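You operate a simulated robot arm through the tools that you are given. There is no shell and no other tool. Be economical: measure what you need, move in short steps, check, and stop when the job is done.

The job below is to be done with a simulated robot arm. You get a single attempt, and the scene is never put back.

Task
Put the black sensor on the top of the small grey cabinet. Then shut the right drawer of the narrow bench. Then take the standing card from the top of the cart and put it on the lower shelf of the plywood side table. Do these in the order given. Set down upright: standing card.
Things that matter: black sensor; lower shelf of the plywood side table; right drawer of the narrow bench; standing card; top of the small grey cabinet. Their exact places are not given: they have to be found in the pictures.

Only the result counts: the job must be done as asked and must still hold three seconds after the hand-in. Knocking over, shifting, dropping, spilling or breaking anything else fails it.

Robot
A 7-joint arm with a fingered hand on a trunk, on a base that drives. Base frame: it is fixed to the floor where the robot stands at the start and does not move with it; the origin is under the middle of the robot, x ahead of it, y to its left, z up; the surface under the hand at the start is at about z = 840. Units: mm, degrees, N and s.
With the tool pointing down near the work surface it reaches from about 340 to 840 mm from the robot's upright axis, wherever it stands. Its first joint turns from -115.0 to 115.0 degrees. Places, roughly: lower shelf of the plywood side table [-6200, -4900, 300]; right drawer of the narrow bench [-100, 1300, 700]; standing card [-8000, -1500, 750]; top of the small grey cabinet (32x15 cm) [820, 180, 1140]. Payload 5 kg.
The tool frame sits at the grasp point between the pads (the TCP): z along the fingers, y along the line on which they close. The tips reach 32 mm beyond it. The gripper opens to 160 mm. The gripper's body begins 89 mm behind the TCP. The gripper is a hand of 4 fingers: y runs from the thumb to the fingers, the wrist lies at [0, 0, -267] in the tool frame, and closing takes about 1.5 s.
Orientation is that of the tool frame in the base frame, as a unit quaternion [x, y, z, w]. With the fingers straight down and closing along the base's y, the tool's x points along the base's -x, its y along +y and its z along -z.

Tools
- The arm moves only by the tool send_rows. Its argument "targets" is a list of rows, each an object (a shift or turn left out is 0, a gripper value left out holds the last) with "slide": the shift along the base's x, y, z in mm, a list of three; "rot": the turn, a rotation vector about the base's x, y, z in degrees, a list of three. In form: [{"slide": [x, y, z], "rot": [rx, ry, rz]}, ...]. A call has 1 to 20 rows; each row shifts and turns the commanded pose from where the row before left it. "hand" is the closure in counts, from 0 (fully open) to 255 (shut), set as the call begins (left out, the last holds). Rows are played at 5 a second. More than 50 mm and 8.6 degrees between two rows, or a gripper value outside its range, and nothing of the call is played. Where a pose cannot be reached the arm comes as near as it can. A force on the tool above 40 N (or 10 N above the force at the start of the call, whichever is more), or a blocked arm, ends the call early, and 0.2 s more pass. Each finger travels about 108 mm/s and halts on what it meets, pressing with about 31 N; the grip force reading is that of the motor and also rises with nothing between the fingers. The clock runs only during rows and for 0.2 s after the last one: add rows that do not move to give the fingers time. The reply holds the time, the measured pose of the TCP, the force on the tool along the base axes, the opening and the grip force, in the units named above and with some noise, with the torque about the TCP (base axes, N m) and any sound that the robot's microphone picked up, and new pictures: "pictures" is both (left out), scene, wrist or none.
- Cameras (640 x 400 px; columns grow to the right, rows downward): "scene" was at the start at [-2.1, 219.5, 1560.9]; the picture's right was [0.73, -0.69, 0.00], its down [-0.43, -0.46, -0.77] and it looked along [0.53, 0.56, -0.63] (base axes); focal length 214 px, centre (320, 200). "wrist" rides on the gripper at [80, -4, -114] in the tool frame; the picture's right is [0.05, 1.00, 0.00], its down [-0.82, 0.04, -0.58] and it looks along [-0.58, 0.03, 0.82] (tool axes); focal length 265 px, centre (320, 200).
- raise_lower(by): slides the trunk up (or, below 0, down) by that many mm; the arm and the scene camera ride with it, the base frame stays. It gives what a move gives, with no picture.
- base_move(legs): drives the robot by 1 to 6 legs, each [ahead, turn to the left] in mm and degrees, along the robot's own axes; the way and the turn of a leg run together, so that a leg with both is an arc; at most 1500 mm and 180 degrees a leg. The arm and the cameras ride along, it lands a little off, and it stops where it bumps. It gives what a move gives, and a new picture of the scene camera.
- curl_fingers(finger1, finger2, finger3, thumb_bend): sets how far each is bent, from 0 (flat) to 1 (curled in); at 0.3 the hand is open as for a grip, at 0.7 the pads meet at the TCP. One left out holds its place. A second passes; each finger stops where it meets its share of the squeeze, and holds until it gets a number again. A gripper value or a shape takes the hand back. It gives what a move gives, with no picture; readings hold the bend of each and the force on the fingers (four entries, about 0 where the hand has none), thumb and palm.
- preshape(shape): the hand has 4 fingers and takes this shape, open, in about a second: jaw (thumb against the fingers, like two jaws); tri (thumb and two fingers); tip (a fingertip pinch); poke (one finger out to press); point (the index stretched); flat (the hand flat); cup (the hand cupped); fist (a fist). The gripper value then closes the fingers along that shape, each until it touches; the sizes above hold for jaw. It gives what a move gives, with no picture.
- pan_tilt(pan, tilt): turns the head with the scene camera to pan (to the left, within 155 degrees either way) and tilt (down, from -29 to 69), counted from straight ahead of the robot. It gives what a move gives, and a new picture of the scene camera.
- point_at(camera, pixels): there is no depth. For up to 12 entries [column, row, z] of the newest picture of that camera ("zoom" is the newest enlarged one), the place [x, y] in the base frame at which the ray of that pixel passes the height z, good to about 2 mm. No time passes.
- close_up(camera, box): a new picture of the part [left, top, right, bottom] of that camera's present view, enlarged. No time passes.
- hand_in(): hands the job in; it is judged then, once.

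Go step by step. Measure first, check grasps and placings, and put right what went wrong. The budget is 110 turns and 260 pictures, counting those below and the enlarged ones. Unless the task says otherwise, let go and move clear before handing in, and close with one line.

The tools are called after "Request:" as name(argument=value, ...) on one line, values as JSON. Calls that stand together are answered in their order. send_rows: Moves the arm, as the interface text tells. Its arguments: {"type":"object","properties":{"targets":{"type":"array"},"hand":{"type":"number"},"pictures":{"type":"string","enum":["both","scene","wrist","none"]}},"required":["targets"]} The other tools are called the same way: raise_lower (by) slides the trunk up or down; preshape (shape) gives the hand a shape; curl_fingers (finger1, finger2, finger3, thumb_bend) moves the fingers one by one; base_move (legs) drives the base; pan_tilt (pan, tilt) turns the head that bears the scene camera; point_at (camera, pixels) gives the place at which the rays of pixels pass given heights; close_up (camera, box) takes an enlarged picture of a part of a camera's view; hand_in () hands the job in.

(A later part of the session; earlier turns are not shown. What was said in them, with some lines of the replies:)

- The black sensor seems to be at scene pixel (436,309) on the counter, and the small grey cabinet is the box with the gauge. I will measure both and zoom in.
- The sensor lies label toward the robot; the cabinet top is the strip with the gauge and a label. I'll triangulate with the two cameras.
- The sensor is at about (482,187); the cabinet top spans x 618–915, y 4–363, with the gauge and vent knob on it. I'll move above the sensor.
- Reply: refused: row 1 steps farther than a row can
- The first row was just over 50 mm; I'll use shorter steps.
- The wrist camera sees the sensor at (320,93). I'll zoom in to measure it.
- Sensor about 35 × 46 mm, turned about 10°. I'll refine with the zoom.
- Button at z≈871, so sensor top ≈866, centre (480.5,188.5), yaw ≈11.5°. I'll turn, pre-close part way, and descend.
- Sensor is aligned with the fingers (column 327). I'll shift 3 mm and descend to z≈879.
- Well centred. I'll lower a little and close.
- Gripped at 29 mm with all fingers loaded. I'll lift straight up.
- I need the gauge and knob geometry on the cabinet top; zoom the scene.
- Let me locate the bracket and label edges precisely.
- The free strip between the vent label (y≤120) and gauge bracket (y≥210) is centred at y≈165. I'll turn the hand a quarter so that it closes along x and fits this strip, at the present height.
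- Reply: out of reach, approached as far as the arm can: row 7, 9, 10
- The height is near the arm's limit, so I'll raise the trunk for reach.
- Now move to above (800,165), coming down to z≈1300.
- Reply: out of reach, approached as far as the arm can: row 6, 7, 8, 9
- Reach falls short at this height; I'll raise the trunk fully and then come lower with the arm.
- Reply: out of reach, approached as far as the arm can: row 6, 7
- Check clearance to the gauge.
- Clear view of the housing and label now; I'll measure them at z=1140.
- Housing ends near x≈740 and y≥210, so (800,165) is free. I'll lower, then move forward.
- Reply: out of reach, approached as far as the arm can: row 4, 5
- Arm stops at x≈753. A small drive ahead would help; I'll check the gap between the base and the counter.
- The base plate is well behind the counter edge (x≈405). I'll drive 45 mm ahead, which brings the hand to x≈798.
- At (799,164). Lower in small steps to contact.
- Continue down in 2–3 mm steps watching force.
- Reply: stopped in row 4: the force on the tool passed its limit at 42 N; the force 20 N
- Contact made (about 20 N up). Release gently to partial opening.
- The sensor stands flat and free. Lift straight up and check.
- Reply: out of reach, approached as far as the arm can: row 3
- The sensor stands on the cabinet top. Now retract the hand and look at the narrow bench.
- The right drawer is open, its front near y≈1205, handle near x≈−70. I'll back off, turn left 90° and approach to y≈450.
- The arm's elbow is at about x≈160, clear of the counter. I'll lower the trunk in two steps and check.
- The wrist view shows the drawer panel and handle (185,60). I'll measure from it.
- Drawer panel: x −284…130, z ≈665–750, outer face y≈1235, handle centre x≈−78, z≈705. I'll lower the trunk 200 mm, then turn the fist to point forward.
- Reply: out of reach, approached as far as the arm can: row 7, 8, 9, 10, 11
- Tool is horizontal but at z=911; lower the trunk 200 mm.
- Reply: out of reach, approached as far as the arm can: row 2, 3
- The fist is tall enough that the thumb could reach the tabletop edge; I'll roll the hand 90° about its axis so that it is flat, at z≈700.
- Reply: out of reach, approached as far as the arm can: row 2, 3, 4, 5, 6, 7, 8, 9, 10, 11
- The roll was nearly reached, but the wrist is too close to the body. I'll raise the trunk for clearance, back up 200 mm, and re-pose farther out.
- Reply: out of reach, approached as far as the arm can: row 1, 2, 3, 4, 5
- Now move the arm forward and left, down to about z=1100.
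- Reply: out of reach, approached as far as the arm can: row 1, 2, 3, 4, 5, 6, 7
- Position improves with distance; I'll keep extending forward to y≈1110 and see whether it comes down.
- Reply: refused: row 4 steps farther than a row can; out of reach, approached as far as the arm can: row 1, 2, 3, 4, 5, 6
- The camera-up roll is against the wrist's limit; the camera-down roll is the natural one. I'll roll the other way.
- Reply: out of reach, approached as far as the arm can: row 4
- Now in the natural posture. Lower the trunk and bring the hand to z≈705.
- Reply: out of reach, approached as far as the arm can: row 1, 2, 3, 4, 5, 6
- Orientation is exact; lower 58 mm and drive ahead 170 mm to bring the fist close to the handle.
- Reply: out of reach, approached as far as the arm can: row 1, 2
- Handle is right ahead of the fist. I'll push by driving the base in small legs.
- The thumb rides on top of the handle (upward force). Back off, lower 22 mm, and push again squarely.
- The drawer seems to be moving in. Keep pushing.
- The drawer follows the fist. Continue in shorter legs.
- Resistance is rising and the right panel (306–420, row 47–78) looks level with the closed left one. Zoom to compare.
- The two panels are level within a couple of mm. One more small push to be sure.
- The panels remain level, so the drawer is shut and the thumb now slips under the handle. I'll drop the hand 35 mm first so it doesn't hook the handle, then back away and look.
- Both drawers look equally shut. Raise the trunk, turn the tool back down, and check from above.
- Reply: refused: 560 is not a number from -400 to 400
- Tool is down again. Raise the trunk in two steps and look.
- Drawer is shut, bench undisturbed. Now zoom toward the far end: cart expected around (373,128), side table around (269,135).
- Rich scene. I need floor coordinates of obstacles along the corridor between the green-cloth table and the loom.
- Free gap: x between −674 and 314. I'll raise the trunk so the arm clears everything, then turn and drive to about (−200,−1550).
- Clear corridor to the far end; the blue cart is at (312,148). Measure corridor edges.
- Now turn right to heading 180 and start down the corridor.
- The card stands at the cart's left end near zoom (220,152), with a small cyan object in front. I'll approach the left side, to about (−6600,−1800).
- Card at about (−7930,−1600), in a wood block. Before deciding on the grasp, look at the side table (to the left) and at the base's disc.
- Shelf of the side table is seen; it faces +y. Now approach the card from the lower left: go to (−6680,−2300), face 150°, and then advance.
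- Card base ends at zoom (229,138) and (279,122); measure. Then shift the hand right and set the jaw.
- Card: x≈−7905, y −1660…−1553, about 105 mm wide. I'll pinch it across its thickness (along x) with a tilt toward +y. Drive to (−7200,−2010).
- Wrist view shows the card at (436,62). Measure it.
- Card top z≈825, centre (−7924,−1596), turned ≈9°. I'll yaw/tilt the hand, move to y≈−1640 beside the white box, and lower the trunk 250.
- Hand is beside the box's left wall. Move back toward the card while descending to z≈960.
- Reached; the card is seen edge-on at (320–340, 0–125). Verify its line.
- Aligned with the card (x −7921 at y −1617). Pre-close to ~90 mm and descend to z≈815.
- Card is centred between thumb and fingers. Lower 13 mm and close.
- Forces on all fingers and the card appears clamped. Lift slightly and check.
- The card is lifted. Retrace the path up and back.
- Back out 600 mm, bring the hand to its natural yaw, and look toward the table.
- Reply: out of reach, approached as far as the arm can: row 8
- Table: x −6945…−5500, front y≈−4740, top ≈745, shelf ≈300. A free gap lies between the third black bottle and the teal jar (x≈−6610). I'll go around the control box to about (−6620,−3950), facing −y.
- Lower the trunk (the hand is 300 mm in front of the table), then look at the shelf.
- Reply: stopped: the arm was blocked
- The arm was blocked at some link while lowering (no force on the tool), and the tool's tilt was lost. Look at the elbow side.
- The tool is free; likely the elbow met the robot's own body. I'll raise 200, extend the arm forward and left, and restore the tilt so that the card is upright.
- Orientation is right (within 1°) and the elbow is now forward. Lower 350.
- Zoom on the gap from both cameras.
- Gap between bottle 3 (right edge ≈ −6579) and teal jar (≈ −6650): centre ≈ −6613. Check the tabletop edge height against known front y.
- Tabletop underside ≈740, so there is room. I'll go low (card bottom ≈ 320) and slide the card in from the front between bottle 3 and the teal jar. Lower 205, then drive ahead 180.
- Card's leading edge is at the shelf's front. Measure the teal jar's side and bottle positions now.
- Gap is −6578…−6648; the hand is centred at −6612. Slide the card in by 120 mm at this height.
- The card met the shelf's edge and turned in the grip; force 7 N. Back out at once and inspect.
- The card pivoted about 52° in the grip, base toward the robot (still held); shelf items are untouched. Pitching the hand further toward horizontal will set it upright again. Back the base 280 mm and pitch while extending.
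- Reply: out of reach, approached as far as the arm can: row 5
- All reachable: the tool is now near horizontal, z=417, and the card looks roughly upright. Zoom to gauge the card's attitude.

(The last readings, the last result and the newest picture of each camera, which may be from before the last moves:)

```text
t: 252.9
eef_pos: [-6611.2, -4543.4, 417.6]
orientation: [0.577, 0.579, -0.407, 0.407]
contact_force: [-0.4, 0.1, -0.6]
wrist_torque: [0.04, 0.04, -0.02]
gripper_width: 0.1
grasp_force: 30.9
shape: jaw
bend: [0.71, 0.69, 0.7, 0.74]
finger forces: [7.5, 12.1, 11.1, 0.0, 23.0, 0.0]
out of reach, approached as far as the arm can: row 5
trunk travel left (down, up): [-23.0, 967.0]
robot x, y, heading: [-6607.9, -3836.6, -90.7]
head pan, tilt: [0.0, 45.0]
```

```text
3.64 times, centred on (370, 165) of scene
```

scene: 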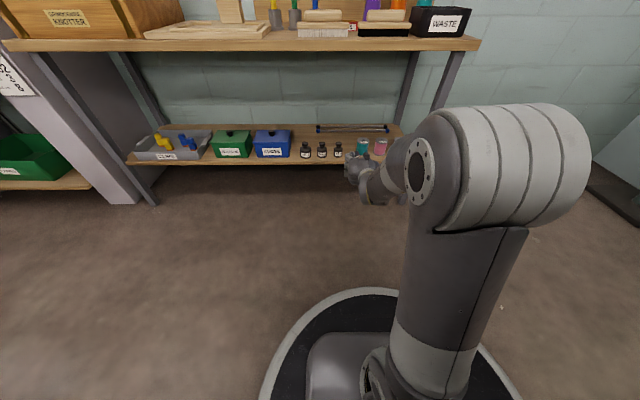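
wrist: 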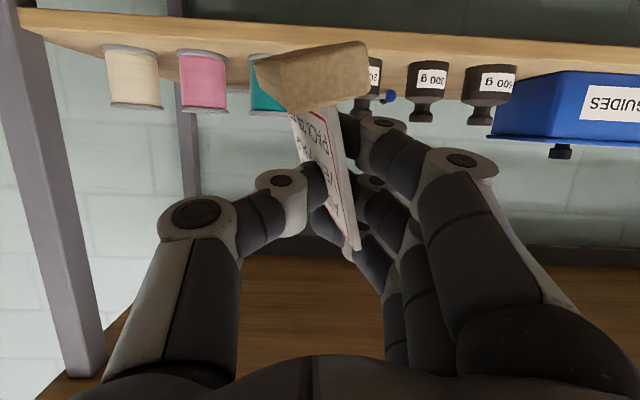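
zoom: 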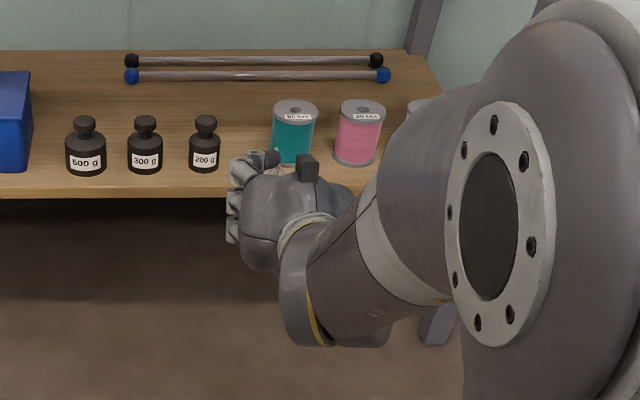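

The card's long axis looks yawed ≈18° toward −x, far end ≈10° low, and leaning ≈7°. Correct with hand rotation.

Request:
send_rows(targets=[{"slide": [0, 0, 4], "rot": [0, 0, 6]}, {"slide": [0, 0, 4], "rot": [0, 0, 6]}, {"slide": [0, 0, 4], "rot": [0, 0, 5.8]}, {"rot": [-5, -3.4, 0]}, {"rot": [-5, -3.4, 0]}, {}])

Request:
close_up(camera="wrist", box=[220, 20, 420, 260])

Request:
close_up(camera="scene", box=[300, 110, 440, 220])

```text
t: 254.3
eef_pos: [-6607.6, -4544.0, 428.8]
orientation: [0.457, 0.601, -0.366, 0.544]
contact_force: [-0.4, 0.4, -1.0]
wrist_torque: [0.01, 0.02, 0.01]
gripper_width: 0.1
grasp_force: 30.5
shape: jaw
bend: [0.71, 0.69, 0.72, 0.73]
finger forces: [5.7, 14.4, 0.5, 0.0, 20.0, 0.0]
trunk travel left (down, up): [-23.0, 967.0]
robot x, y, heading: [-6611.1, -3834.3, -90.5]
head pan, tilt: [0.0, 45.0]
```

scene: 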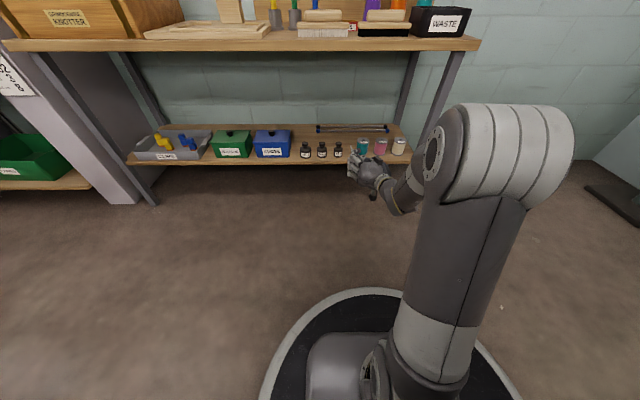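
wrist: 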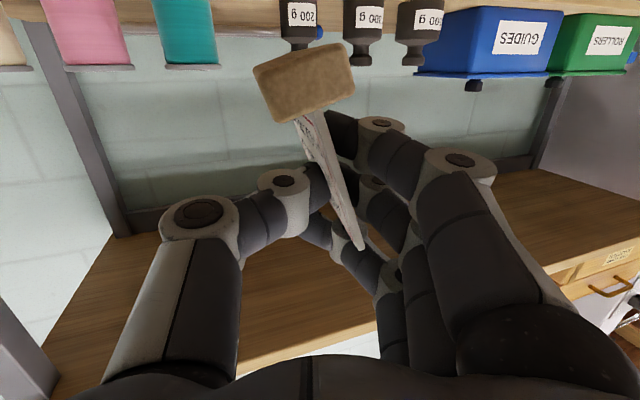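

```text
1.67 times, centred on (320, 140) of wrist
```

zoom: 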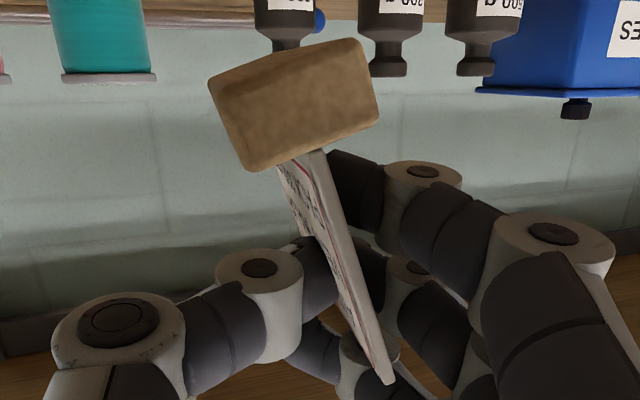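

```text
3.64 times, centred on (370, 165) of scene
```

zoom: 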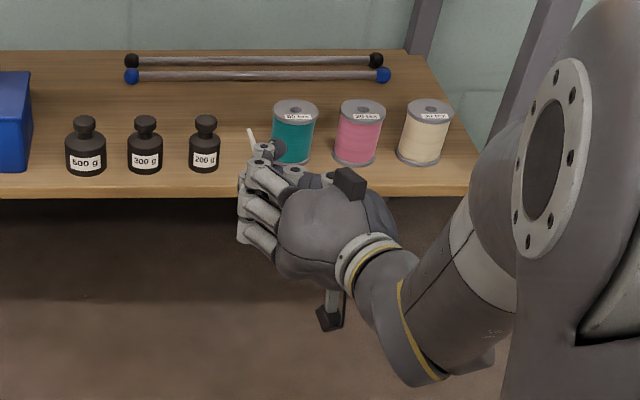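

The card shifted a bit in the grip: it now leans ≈15° toward +x and is yawed ≈ +13°. Correct gently by turning back −12° yaw and −13° lean.

Request:
send_rows(targets=[{"rot": [0, 0, -4]}, {"rot": [0, 0, -4]}, {"rot": [0, 0, -4]}, {"rot": [0, -4, 0]}, {"rot": [0, -4, 0]}, {"rot": [0, -5, 0]}, {}], pictures="wrist")

Request:
close_up(camera="wrist", box=[220, 20, 420, 260])

Request:
close_up(camera="scene", box=[300, 110, 440, 220])

```text
t: 255.9
eef_pos: [-6605.8, -4544.3, 430.0]
orientation: [0.561, 0.49, -0.359, 0.562]
contact_force: [-0.5, 0.5, -2.3]
wrist_torque: [0.03, -0.01, 0.0]
gripper_width: 0.1
grasp_force: 30.9
shape: jaw
bend: [0.71, 0.69, 0.72, 0.73]
finger forces: [5.4, 14.3, 0.5, 0.1, 20.0, 0.1]
trunk travel left (down, up): [-23.0, 967.0]
robot x, y, heading: [-6612.7, -3838.7, -90.7]
head pan, tilt: [0.0, 45.0]
```

wrist: 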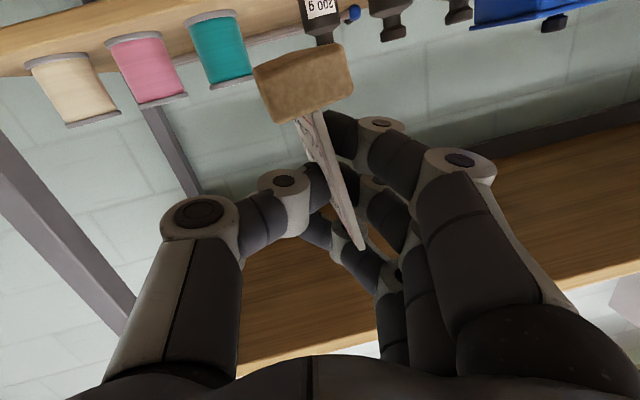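

```text
1.67 times, centred on (320, 140) of wrist
```

zoom: 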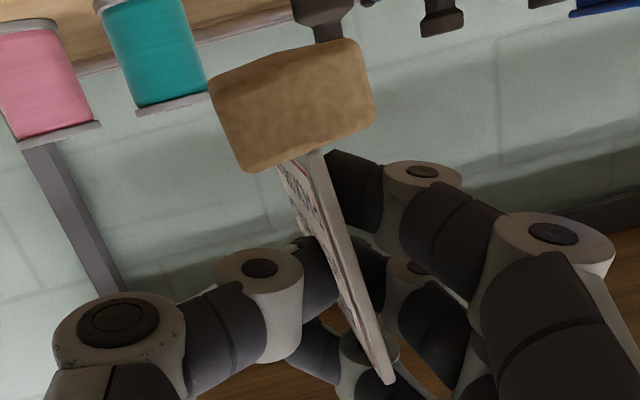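

```text
3.64 times, centred on (370, 165) of scene
```

zoom: 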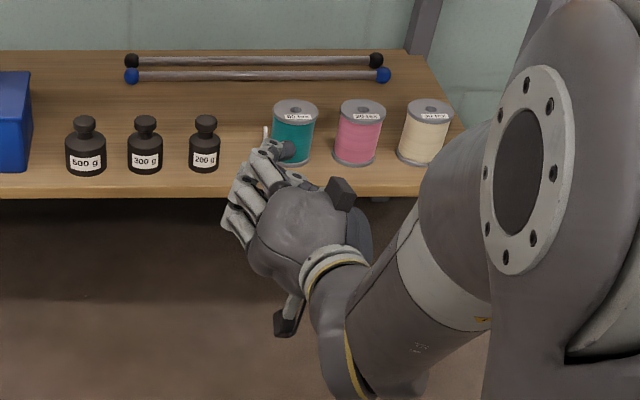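

Now the card is upright to within a few degrees: its lean matches the spools (both ≈17° in the picture), and the base's bottom lies ≈68 mm below the TCP. Check the shelf's true height by triangulating the teal spool.

Request:
point_at(camera="scene", pixels=[[363.1, 139.5, 340], [363.1, 139.5, 360], [363.1, 139.5, 380], [362.5, 153, 300], [362.5, 153, 320], [338, 156.5, 300], [338, 156.5, 320], [340, 163.5, 300], [340, 163.5, 320]])

Request:
point_at(camera="wrist", pixels=[[230.2, 81.3, 340], [230.2, 81.3, 360], [230.2, 81.3, 380], [212, 14, 300], [212, 14, 320], [70, 122, 360], [180, 97, 360]])

```text
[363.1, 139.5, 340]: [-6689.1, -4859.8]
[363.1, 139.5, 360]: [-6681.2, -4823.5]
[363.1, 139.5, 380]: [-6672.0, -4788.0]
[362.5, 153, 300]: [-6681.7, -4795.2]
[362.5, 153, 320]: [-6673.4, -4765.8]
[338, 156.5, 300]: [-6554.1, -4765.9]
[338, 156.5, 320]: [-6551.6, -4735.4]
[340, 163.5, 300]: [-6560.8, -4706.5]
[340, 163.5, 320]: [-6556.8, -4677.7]
```

```text
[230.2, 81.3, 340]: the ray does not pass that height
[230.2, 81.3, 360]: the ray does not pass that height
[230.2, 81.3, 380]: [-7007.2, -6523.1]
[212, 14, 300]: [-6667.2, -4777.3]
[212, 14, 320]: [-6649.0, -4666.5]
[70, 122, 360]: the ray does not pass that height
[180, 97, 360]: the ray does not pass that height
```

Shelf ≈ 298–300. I'll enter at TCP z≈420 (card bottom ≈ 345) centred at x≈−6617, moving in slowly.

Request:
send_rows(targets=[{"slide": [-5, -25, -2]}, {"slide": [-4, -25, -2]}, {"slide": [-3, -25, -2]}, {"slide": [0, -25, -2]}])

Request:
close_up(camera="scene", box=[300, 100, 440, 210])

```text
t: 256.9
eef_pos: [-6615.3, -4645.1, 421.9]
orientation: [0.562, 0.49, -0.359, 0.562]
contact_force: [0.5, 1.3, -0.7]
wrist_torque: [0.05, 0.05, 0.04]
gripper_width: 0.2
grasp_force: 31.6
shape: jaw
bend: [0.71, 0.69, 0.72, 0.73]
finger forces: [5.5, 14.4, 0.4, 0.0, 20.0, 0.0]
trunk travel left (down, up): [-23.0, 967.0]
robot x, y, heading: [-6608.5, -3842.5, -90.6]
head pan, tilt: [0.0, 45.0]
```

scene: 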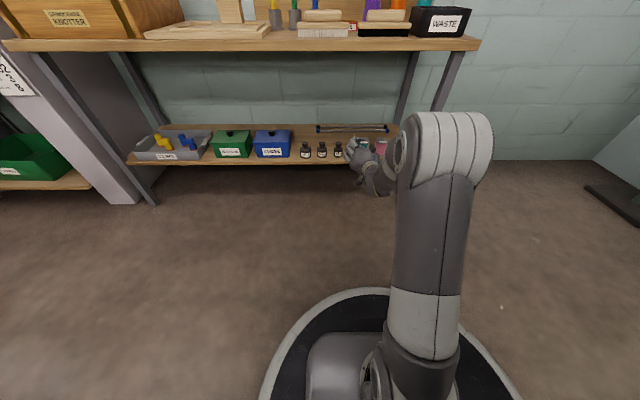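
wrist: 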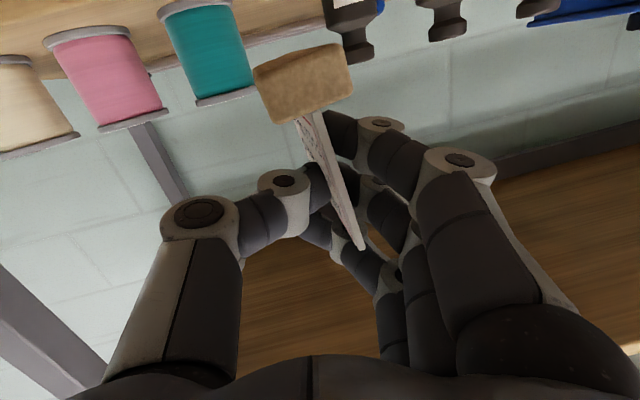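

```text
3.64 times, centred on (370, 155) of scene
```

zoom: 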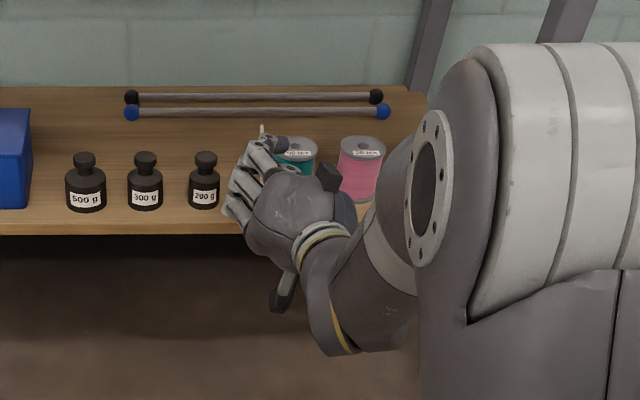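

The base's line of travel points right into the gap's middle (col ≈291 between 255 and 328). Continue 100 mm in.

Request:
send_rows(targets=[{"slide": [0, -20, 0]}, {"slide": [0, -20, 0]}, {"slide": [0, -20, 0]}, {"slide": [0, -20, 0]}, {"slide": [0, -20, 0]}])

Request:
close_up(camera="scene", box=[300, 100, 440, 210])

```text
t: 258.1
eef_pos: [-6618.2, -4744.3, 421.0]
orientation: [0.56, 0.491, -0.36, 0.562]
contact_force: [0.0, 0.5, -0.7]
wrist_torque: [0.06, 0.03, 0.0]
gripper_width: 0.0
grasp_force: 30.9
shape: jaw
bend: [0.71, 0.69, 0.72, 0.73]
finger forces: [5.4, 14.3, 0.5, 0.0, 20.0, 0.0]
trunk travel left (down, up): [-23.0, 967.0]
robot x, y, heading: [-6613.0, -3835.9, -90.5]
head pan, tilt: [0.0, 45.0]
```

scene: 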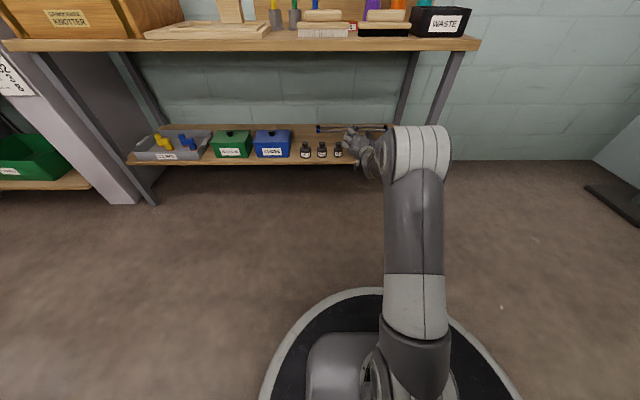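
wrist: 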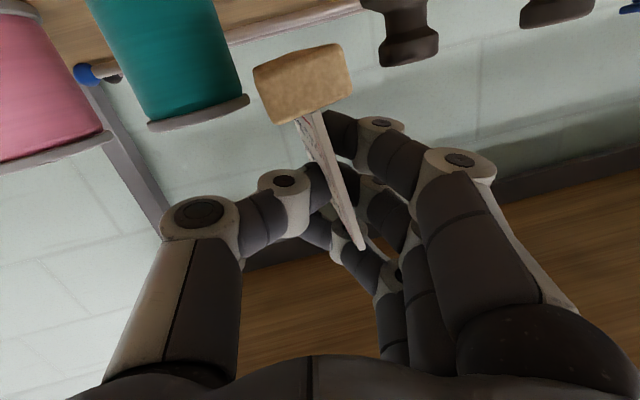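

```text
3.64 times, centred on (370, 155) of scene
```

zoom: 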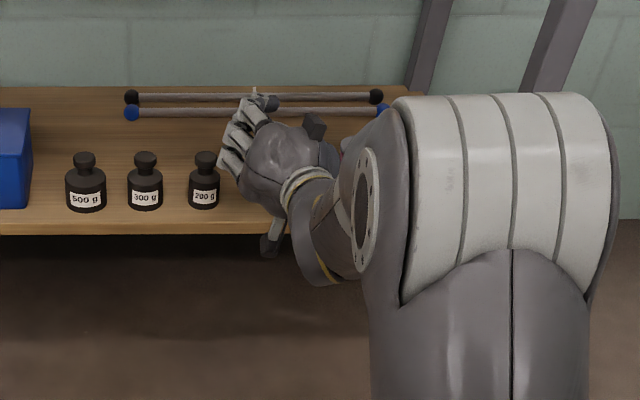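

The base sits between the spool and the bottle with margin on both sides. Shift 4 mm away from the spool and start lowering.

Request:
send_rows(targets=[{"slide": [4, 0, -8]}, {"slide": [0, 0, -8]}, {"slide": [0, 0, -8]}], pictures="wrist")

Request:
close_up(camera="scene", box=[320, 110, 420, 190])

```text
t: 258.9
eef_pos: [-6614.6, -4743.9, 395.7]
orientation: [0.562, 0.49, -0.361, 0.561]
contact_force: [0.5, -0.7, -1.0]
wrist_torque: [0.07, 0.05, -0.02]
gripper_width: 0.0
grasp_force: 31.3
shape: jaw
bend: [0.71, 0.69, 0.72, 0.73]
finger forces: [5.5, 14.4, 0.5, 0.0, 19.9, 0.0]
trunk travel left (down, up): [-23.0, 967.0]
robot x, y, heading: [-6613.4, -3834.0, -90.7]
head pan, tilt: [0.0, 45.0]
```

wrist: 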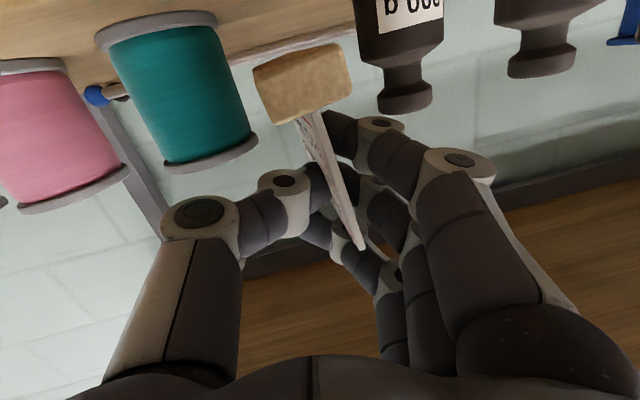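

```text
5.00 times, centred on (370, 150) of scene
```

zoom: 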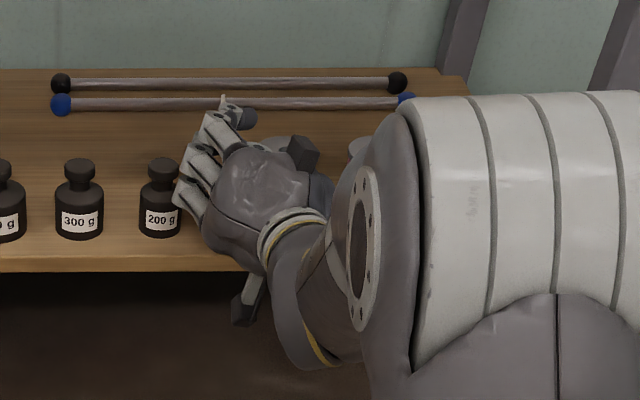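

Clearances: ≈10 mm to the spool, ≈18 mm to the bottle. Shift +4 mm and lower in small steps until contact.

Request:
send_rows(targets=[{"slide": [4, 0, 0]}, {"slide": [0, 0, -4]}, {"slide": [0, 0, -4]}, {"slide": [0, 0, -4]}, {}], pictures="wrist")

```text
t: 260.1
eef_pos: [-6611.9, -4744.1, 385.2]
orientation: [0.562, 0.49, -0.361, 0.561]
contact_force: [-0.4, 0.4, -0.7]
wrist_torque: [-0.01, -0.01, 0.0]
gripper_width: 0.0
grasp_force: 30.8
shape: jaw
bend: [0.71, 0.69, 0.72, 0.73]
finger forces: [5.5, 14.4, 0.6, 0.0, 19.9, 0.0]
trunk travel left (down, up): [-23.0, 967.0]
robot x, y, heading: [-6611.9, -3839.1, -90.6]
head pan, tilt: [0.0, 45.0]
```

wrist: 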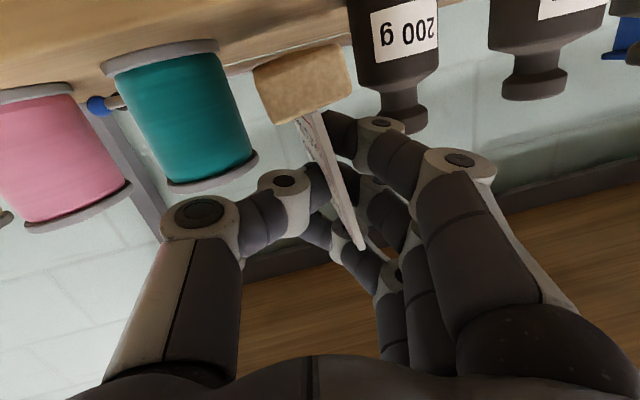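

Request:
send_rows(targets=[{"slide": [0, 0, -3]}, {"slide": [0, 0, -3]}, {"slide": [0, 0, -3]}, {}], pictures="wrist")

```text
t: 261.1
eef_pos: [-6609.7, -4743.8, 376.1]
orientation: [0.562, 0.49, -0.359, 0.562]
contact_force: [0.4, -0.4, -0.4]
wrist_torque: [0.02, 0.03, -0.01]
gripper_width: 0.0
grasp_force: 30.7
shape: jaw
bend: [0.71, 0.69, 0.72, 0.73]
finger forces: [5.4, 14.4, 0.5, 0.0, 20.0, 0.0]
trunk travel left (down, up): [-23.0, 967.0]
robot x, y, heading: [-6613.8, -3836.3, -90.5]
head pan, tilt: [0.0, 45.0]
```

wrist: 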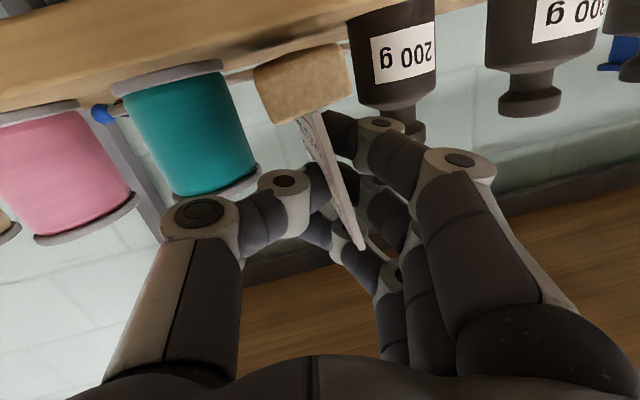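

No contact yet; by geometry the base is ≈10 mm above the shelf. Shift −3 mm (finger near the bottle cap) and lower further.

Request:
send_rows(targets=[{"slide": [-3, 0, 0]}, {"slide": [0, 0, -3]}, {"slide": [0, 0, -3]}, {}], pictures="wrist")

Request:
close_up(camera="wrist", box=[220, 0, 460, 180])

```text
t: 262.1
eef_pos: [-6614.1, -4743.4, 370.9]
orientation: [0.561, 0.49, -0.36, 0.562]
contact_force: [-0.4, 0.9, 0.1]
wrist_torque: [-0.03, -0.03, 0.0]
gripper_width: 0.2
grasp_force: 31.3
shape: jaw
bend: [0.71, 0.69, 0.72, 0.73]
finger forces: [5.7, 14.5, 0.4, 0.1, 20.6, 0.1]
trunk travel left (down, up): [-23.0, 967.0]
robot x, y, heading: [-6611.9, -3838.5, -90.2]
head pan, tilt: [0.0, 45.0]
```

wrist: 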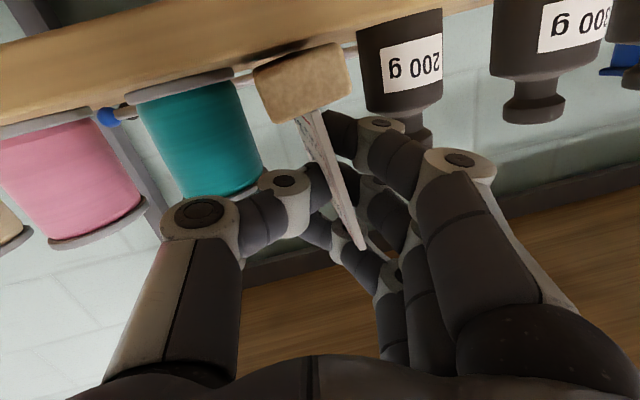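

```text
2.22 times, centred on (340, 90) of wrist
```

zoom: 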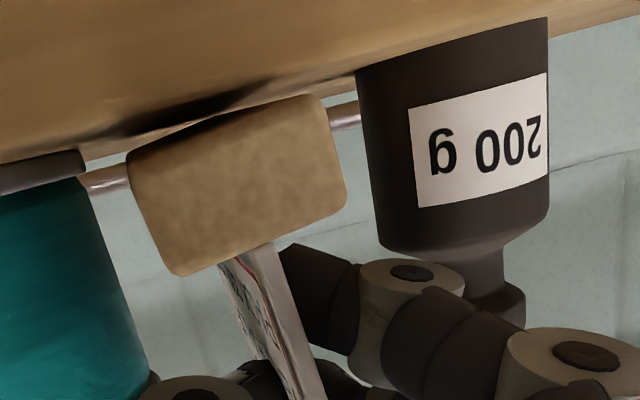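

The base is parallel to the shelf and its shadow nearly meets it. Lower 2 mm at a time.

Request:
send_rows(targets=[{"slide": [0, 0, -2]}, {"slide": [0, 0, -2]}, {}], pictures="wrist")

Request:
close_up(camera="wrist", box=[220, 0, 460, 180])

```text
t: 262.9
eef_pos: [-6613.6, -4743.8, 367.0]
orientation: [0.561, 0.489, -0.361, 0.562]
contact_force: [-2.0, 1.6, 9.0]
wrist_torque: [-0.28, -0.06, -0.03]
gripper_width: 0.1
grasp_force: 31.2
shape: jaw
bend: [0.71, 0.69, 0.72, 0.74]
finger forces: [6.1, 13.9, 0.6, 0.0, 22.2, 0.1]
trunk travel left (down, up): [-23.0, 967.0]
robot x, y, heading: [-6612.2, -3835.1, -90.5]
head pan, tilt: [0.0, 45.0]
```

wrist: 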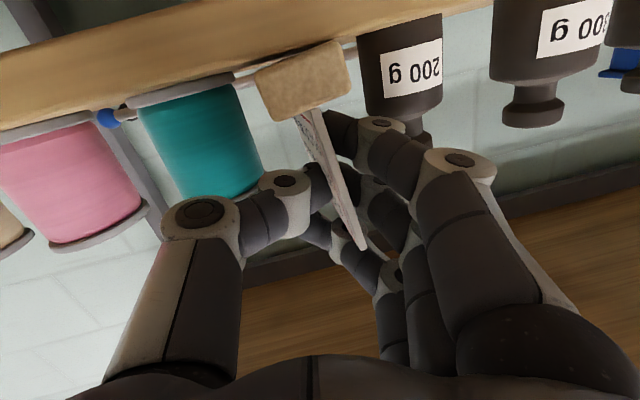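

```text
2.22 times, centred on (340, 90) of wrist
```

zoom: 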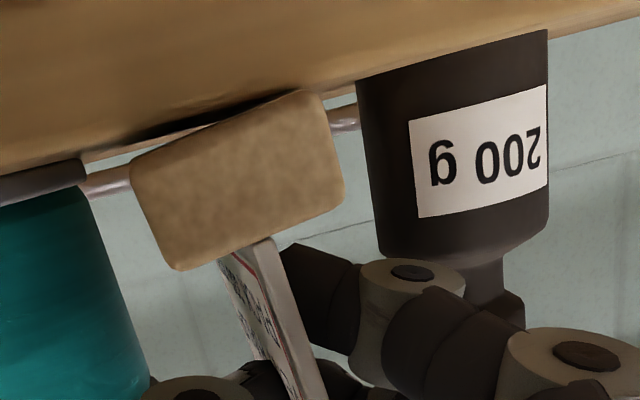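

Contact at 9 N (far end first). Press 2 mm more to let the base settle flat, then release the fingers only (the thumb is near the spool).

Request:
send_rows(targets=[{"slide": [0, 0, -2]}, {"slide": [0, 0, -1]}, {}], pictures="none")

Request:
close_up(camera="wrist", box=[220, 0, 460, 180])

```text
t: 263.7
eef_pos: [-6614.4, -4743.2, 367.2]
orientation: [0.56, 0.489, -0.361, 0.563]
contact_force: [-2.5, 1.6, 20.2]
wrist_torque: [-0.4, -0.17, -0.02]
gripper_width: 0.0
grasp_force: 31.8
shape: jaw
bend: [0.71, 0.69, 0.72, 0.74]
finger forces: [6.0, 12.6, 1.7, 0.0, 22.9, 0.1]
trunk travel left (down, up): [-23.0, 967.0]
robot x, y, heading: [-6616.6, -3838.3, -90.4]
head pan, tilt: [0.0, 45.0]
```

```text
2.22 times, centred on (340, 90) of wrist
5 turns are left
```

zoom: 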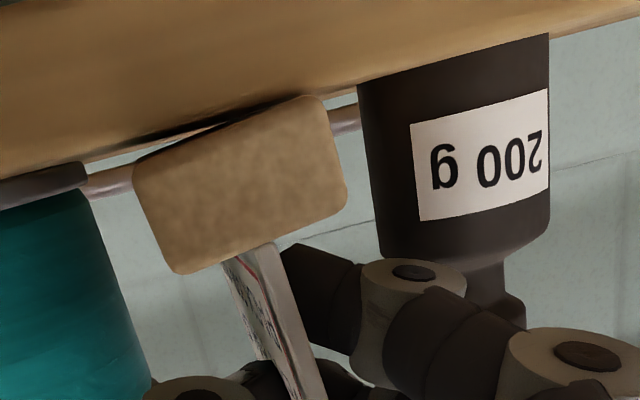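

Contact is firm (20 N) and the base is level with the shelf. Release to a narrow opening and look.

Request:
send_rows(targets=[{}, {}, {}], hand=240, pictures="none")

Request:
send_rows(targets=[{}, {}, {}], hand=226, pictures="wrist")

Request:
close_up(camera="wrist", box=[200, 0, 460, 260])

```text
t: 264.5
eef_pos: [-6613.3, -4742.8, 362.2]
orientation: [0.562, 0.491, -0.359, 0.561]
contact_force: [1.8, 0.0, 3.1]
wrist_torque: [-0.02, -0.16, -0.01]
gripper_width: 9.6
grasp_force: 0.2
shape: jaw
bend: [0.71, 0.69, 0.71, 0.7]
finger forces: [0.0, 4.5, 5.1, 0.1, 0.0, 0.1]
trunk travel left (down, up): [-23.0, 967.0]
robot x, y, heading: [-6616.4, -3840.3, -90.3]
head pan, tilt: [0.0, 45.0]
```

```text
t: 265.3
eef_pos: [-6614.7, -4744.4, 364.4]
orientation: [0.562, 0.49, -0.36, 0.561]
contact_force: [0.5, 0.6, -0.2]
wrist_torque: [-0.01, 0.02, 0.0]
gripper_width: 17.8
grasp_force: 0.0
shape: jaw
bend: [0.72, 0.71, 0.72, 0.7]
finger forces: [0.0, 2.1, 1.5, 0.0, 0.1, 0.1]
trunk travel left (down, up): [-23.0, 967.0]
robot x, y, heading: [-6608.9, -3840.4, -90.4]
head pan, tilt: [0.0, 45.0]
```

wrist: 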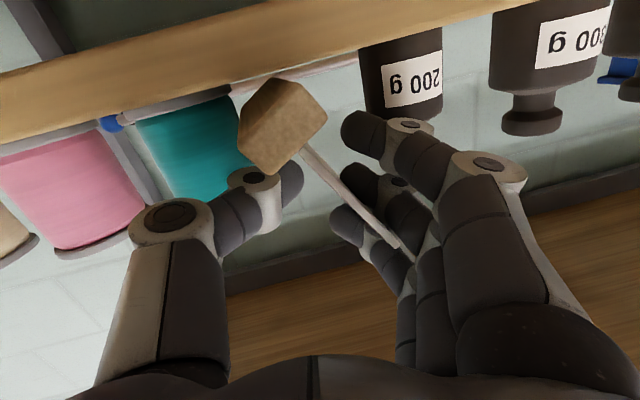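

```text
1.54 times, centred on (330, 130) of wrist
4 turns are left
```

zoom: 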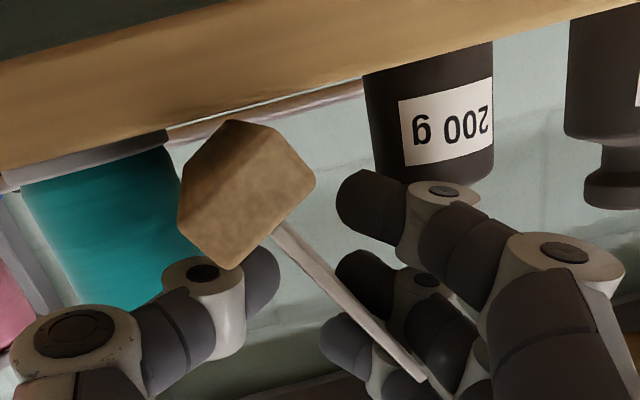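

On release the arm relaxed downward and the card tipped against the fingers (lean ≈25° toward +x), nothing else moved. I'll re-close to recapture it and lift slightly to re-level.

Request:
send_rows(targets=[{}, {}, {}, {}], hand=255, pictures="none")

Request:
send_rows(targets=[{"slide": [0, 0, 5]}, {"slide": [0, 0, 5]}, {}], pictures="wrist")

Request:
close_up(camera="wrist", box=[200, 0, 460, 260])

```text
t: 266.3
eef_pos: [-6613.5, -4744.0, 364.4]
orientation: [0.561, 0.49, -0.359, 0.562]
contact_force: [-0.4, 0.3, -0.5]
wrist_torque: [-0.01, 0.03, -0.03]
gripper_width: 0.2
grasp_force: 31.1
shape: jaw
bend: [0.65, 0.71, 0.74, 0.68]
finger forces: [8.3, 13.6, 0.0, 0.1, 21.7, 0.1]
trunk travel left (down, up): [-23.0, 967.0]
robot x, y, heading: [-6616.8, -3836.5, -90.5]
head pan, tilt: [0.0, 45.0]
```

```text
t: 267.1
eef_pos: [-6612.8, -4742.2, 375.0]
orientation: [0.562, 0.49, -0.36, 0.561]
contact_force: [0.5, 0.1, -0.9]
wrist_torque: [0.0, -0.02, 0.01]
gripper_width: 0.3
grasp_force: 30.5
shape: jaw
bend: [0.65, 0.71, 0.74, 0.68]
finger forces: [8.3, 13.7, 0.0, 0.1, 21.8, 0.0]
trunk travel left (down, up): [-23.0, 967.0]
robot x, y, heading: [-6613.7, -3838.4, -90.4]
head pan, tilt: [0.0, 45.0]
```

wrist: 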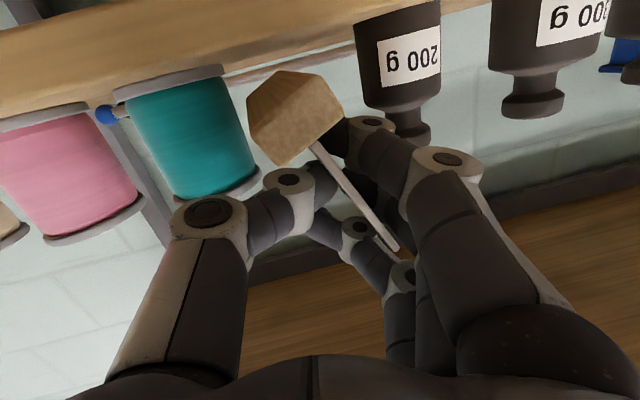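

```text
1.54 times, centred on (330, 130) of wrist
3 turns are left
```

zoom: 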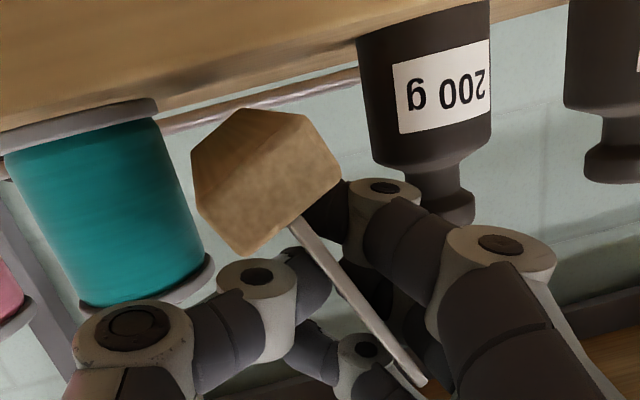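

The card is recaptured: it leans ≈19° toward +x, pitch and yaw nearly right. I'll roll the hand −19° about y, lower to just above contact without pressing, and release.

Request:
send_rows(targets=[{"rot": [0, -5, 0]}, {"rot": [0, -5, 0]}, {"rot": [0, -5, 0]}, {"rot": [0, -4, 0]}, {"slide": [0, 0, -5]}, {"slide": [0, 0, -4]}, {}], pictures="wrist")

Request:
send_rows(targets=[{}, {}, {}], hand=238, pictures="none")

Request:
send_rows(targets=[{}, {}, {}, {}], hand=220, pictures="wrist")

Request:
close_up(camera="scene", box=[310, 100, 410, 180])

```text
t: 268.7
eef_pos: [-6613.3, -4744.2, 364.4]
orientation: [0.613, 0.391, -0.262, 0.635]
contact_force: [0.2, -0.2, -0.5]
wrist_torque: [0.06, -0.01, 0.02]
gripper_width: 0.0
grasp_force: 30.9
shape: jaw
bend: [0.65, 0.71, 0.74, 0.68]
finger forces: [8.3, 13.8, 0.0, 0.0, 22.1, 0.0]
trunk travel left (down, up): [-23.0, 967.0]
robot x, y, heading: [-6611.6, -3837.9, -90.5]
head pan, tilt: [0.0, 45.0]
```

wrist: 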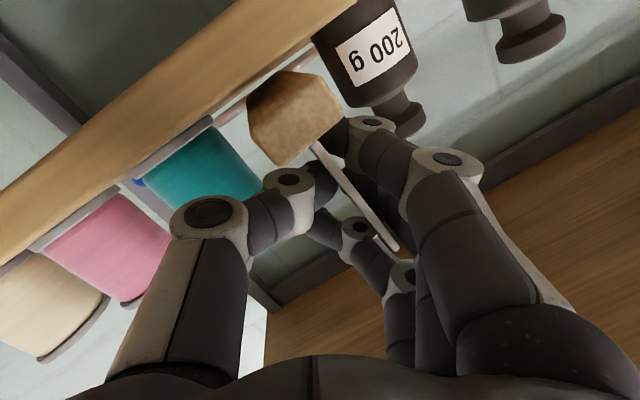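

```text
t: 269.5
eef_pos: [-6613.8, -4743.9, 364.1]
orientation: [0.613, 0.39, -0.262, 0.635]
contact_force: [1.0, -0.2, -0.7]
wrist_torque: [0.02, 0.0, -0.06]
gripper_width: 10.5
grasp_force: 0.0
shape: jaw
bend: [0.71, 0.71, 0.71, 0.7]
finger forces: [0.0, 1.3, 0.8, 0.0, 0.3, 0.0]
trunk travel left (down, up): [-23.0, 967.0]
robot x, y, heading: [-6612.8, -3839.0, -90.7]
head pan, tilt: [0.0, 45.0]
```

```text
t: 270.5
eef_pos: [-6613.8, -4743.8, 364.2]
orientation: [0.613, 0.39, -0.263, 0.634]
contact_force: [-0.3, -0.6, 0.3]
wrist_torque: [0.0, -0.03, 0.01]
gripper_width: 21.2
grasp_force: 0.1
shape: jaw
bend: [0.72, 0.72, 0.72, 0.7]
finger forces: [0.0, 0.2, 0.3, 0.0, 0.0, 0.0]
trunk travel left (down, up): [-23.0, 967.0]
robot x, y, heading: [-6612.7, -3837.8, -90.7]
head pan, tilt: [0.0, 45.0]
```

wrist: 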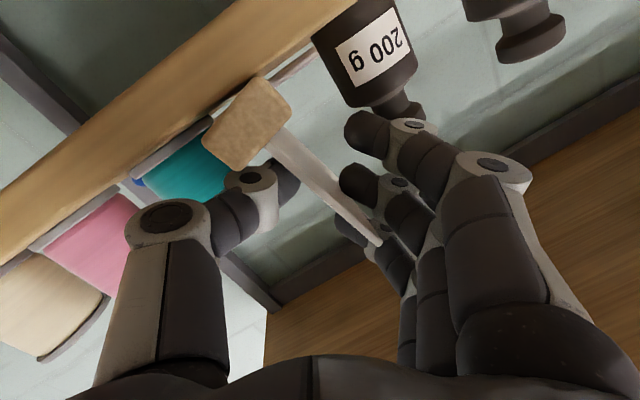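

```text
5.00 times, centred on (360, 140) of scene
2 turns are left
```

zoom: 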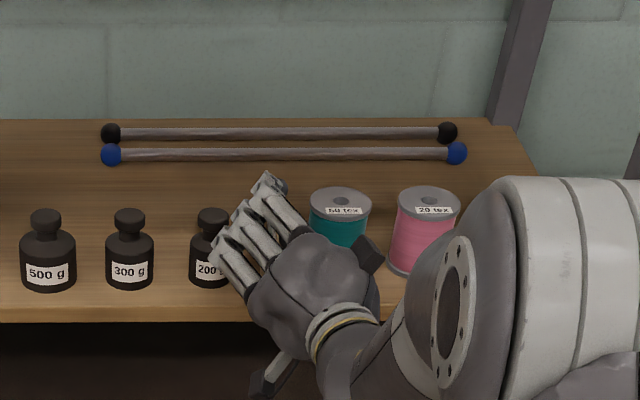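

The base centre computes to (x≈−6613, z≈309): it rests flat on the shelf, and the remaining ≈10° of the card is its own backward lean, as on the cart. Finger forces are ≈0. Open a touch more and retreat straight back along +y.

Request:
send_rows(targets=[{}, {}], hand=213, pictures="none")

Request:
send_rows(targets=[{"slide": [0, 6, 0]}, {"slide": [0, 8, 0]}, {"slide": [0, 10, 0]}, {"slide": [0, 12, 0]}, {"slide": [0, 15, 0]}, {"slide": [0, 20, 0]}, {"slide": [0, 25, 0]}, {"slide": [0, 30, 0]}, {"slide": [0, 35, 0]}, {"slide": [0, 35, 0]}, {}], pictures="both")

Request:
base_move(legs=[[-200, 0]])

Request:
close_up(camera="scene", box=[280, 90, 420, 180])

```text
t: 271.1
eef_pos: [-6614.3, -4744.4, 363.4]
orientation: [0.614, 0.39, -0.261, 0.635]
contact_force: [-0.5, 0.8, 0.2]
wrist_torque: [-0.02, 0.02, -0.02]
gripper_width: 25.9
grasp_force: 0.1
shape: jaw
bend: [0.72, 0.72, 0.72, 0.7]
finger forces: [0.1, 0.0, 0.3, 0.1, 0.0, 0.0]
trunk travel left (down, up): [-23.0, 967.0]
robot x, y, heading: [-6611.8, -3840.0, -90.3]
head pan, tilt: [0.0, 45.0]
```

```text
t: 273.5
eef_pos: [-6611.9, -4547.5, 364.6]
orientation: [0.612, 0.391, -0.262, 0.635]
contact_force: [0.2, 0.0, 0.6]
wrist_torque: [0.01, 0.01, -0.03]
gripper_width: 25.9
grasp_force: 0.1
shape: jaw
bend: [0.72, 0.72, 0.72, 0.7]
finger forces: [0.0, 0.1, 0.0, 0.1, 0.0, 0.0]
trunk travel left (down, up): [-23.0, 967.0]
robot x, y, heading: [-6611.0, -3836.8, -90.6]
head pan, tilt: [0.0, 45.0]
```

scene: 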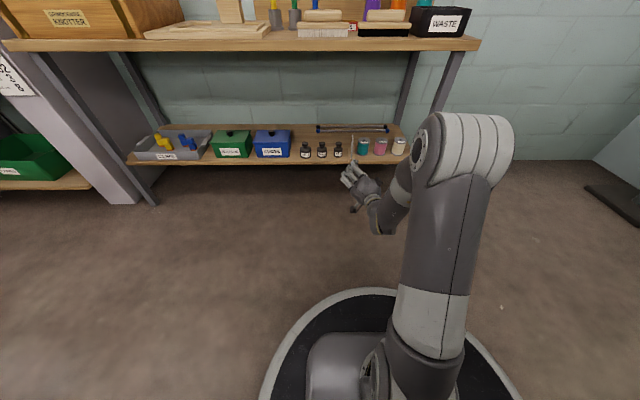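
wrist: 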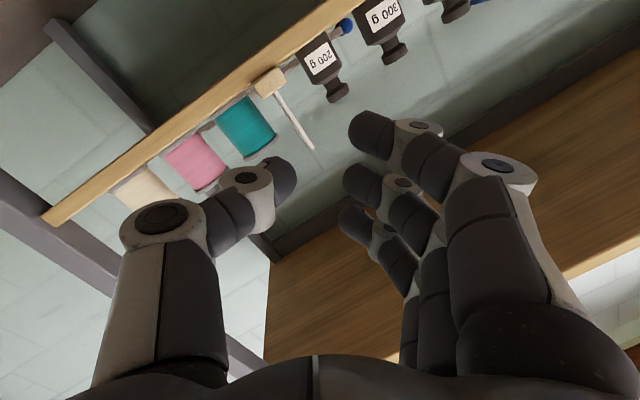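

```text
t: 275.1
eef_pos: [-6611.2, -4348.5, 364.0]
orientation: [0.614, 0.39, -0.263, 0.634]
contact_force: [0.1, 0.2, -0.4]
wrist_torque: [0.02, 0.01, -0.03]
gripper_width: 26.0
grasp_force: 0.1
shape: jaw
bend: [0.72, 0.72, 0.72, 0.7]
finger forces: [0.0, 0.1, 0.1, 0.0, 0.0, 0.0]
trunk travel left (down, up): [-23.0, 967.0]
robot x, y, heading: [-6609.4, -3635.6, -90.7]
head pan, tilt: [0.0, 45.0]
```

scene: 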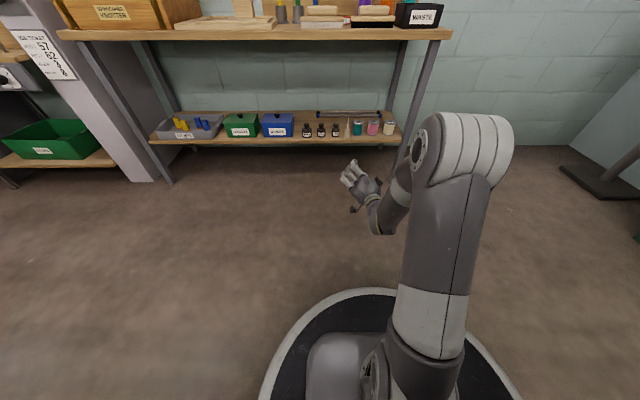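

```text
4.44 times, centred on (350, 135) of scene
1 turns are left
```

zoom: 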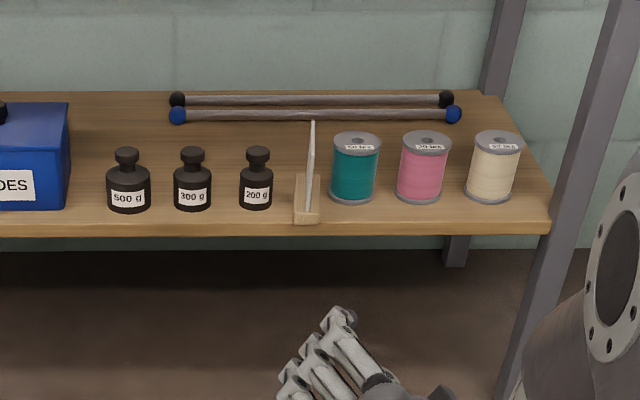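

The zoom shows the card upright on the lower shelf at (307,180), between the 200 g bottle and the teal spool. Nothing on the shelf has moved and the hand is clear, so I'm handing in.

Request:
hand_in()

```text
The job is handed in.
```

I did all three steps in order and handed the job in: the sensor is on top of the grey cabinet, the bench's right drawer is shut, and the card stands upright on the plywood table's lower shelf.
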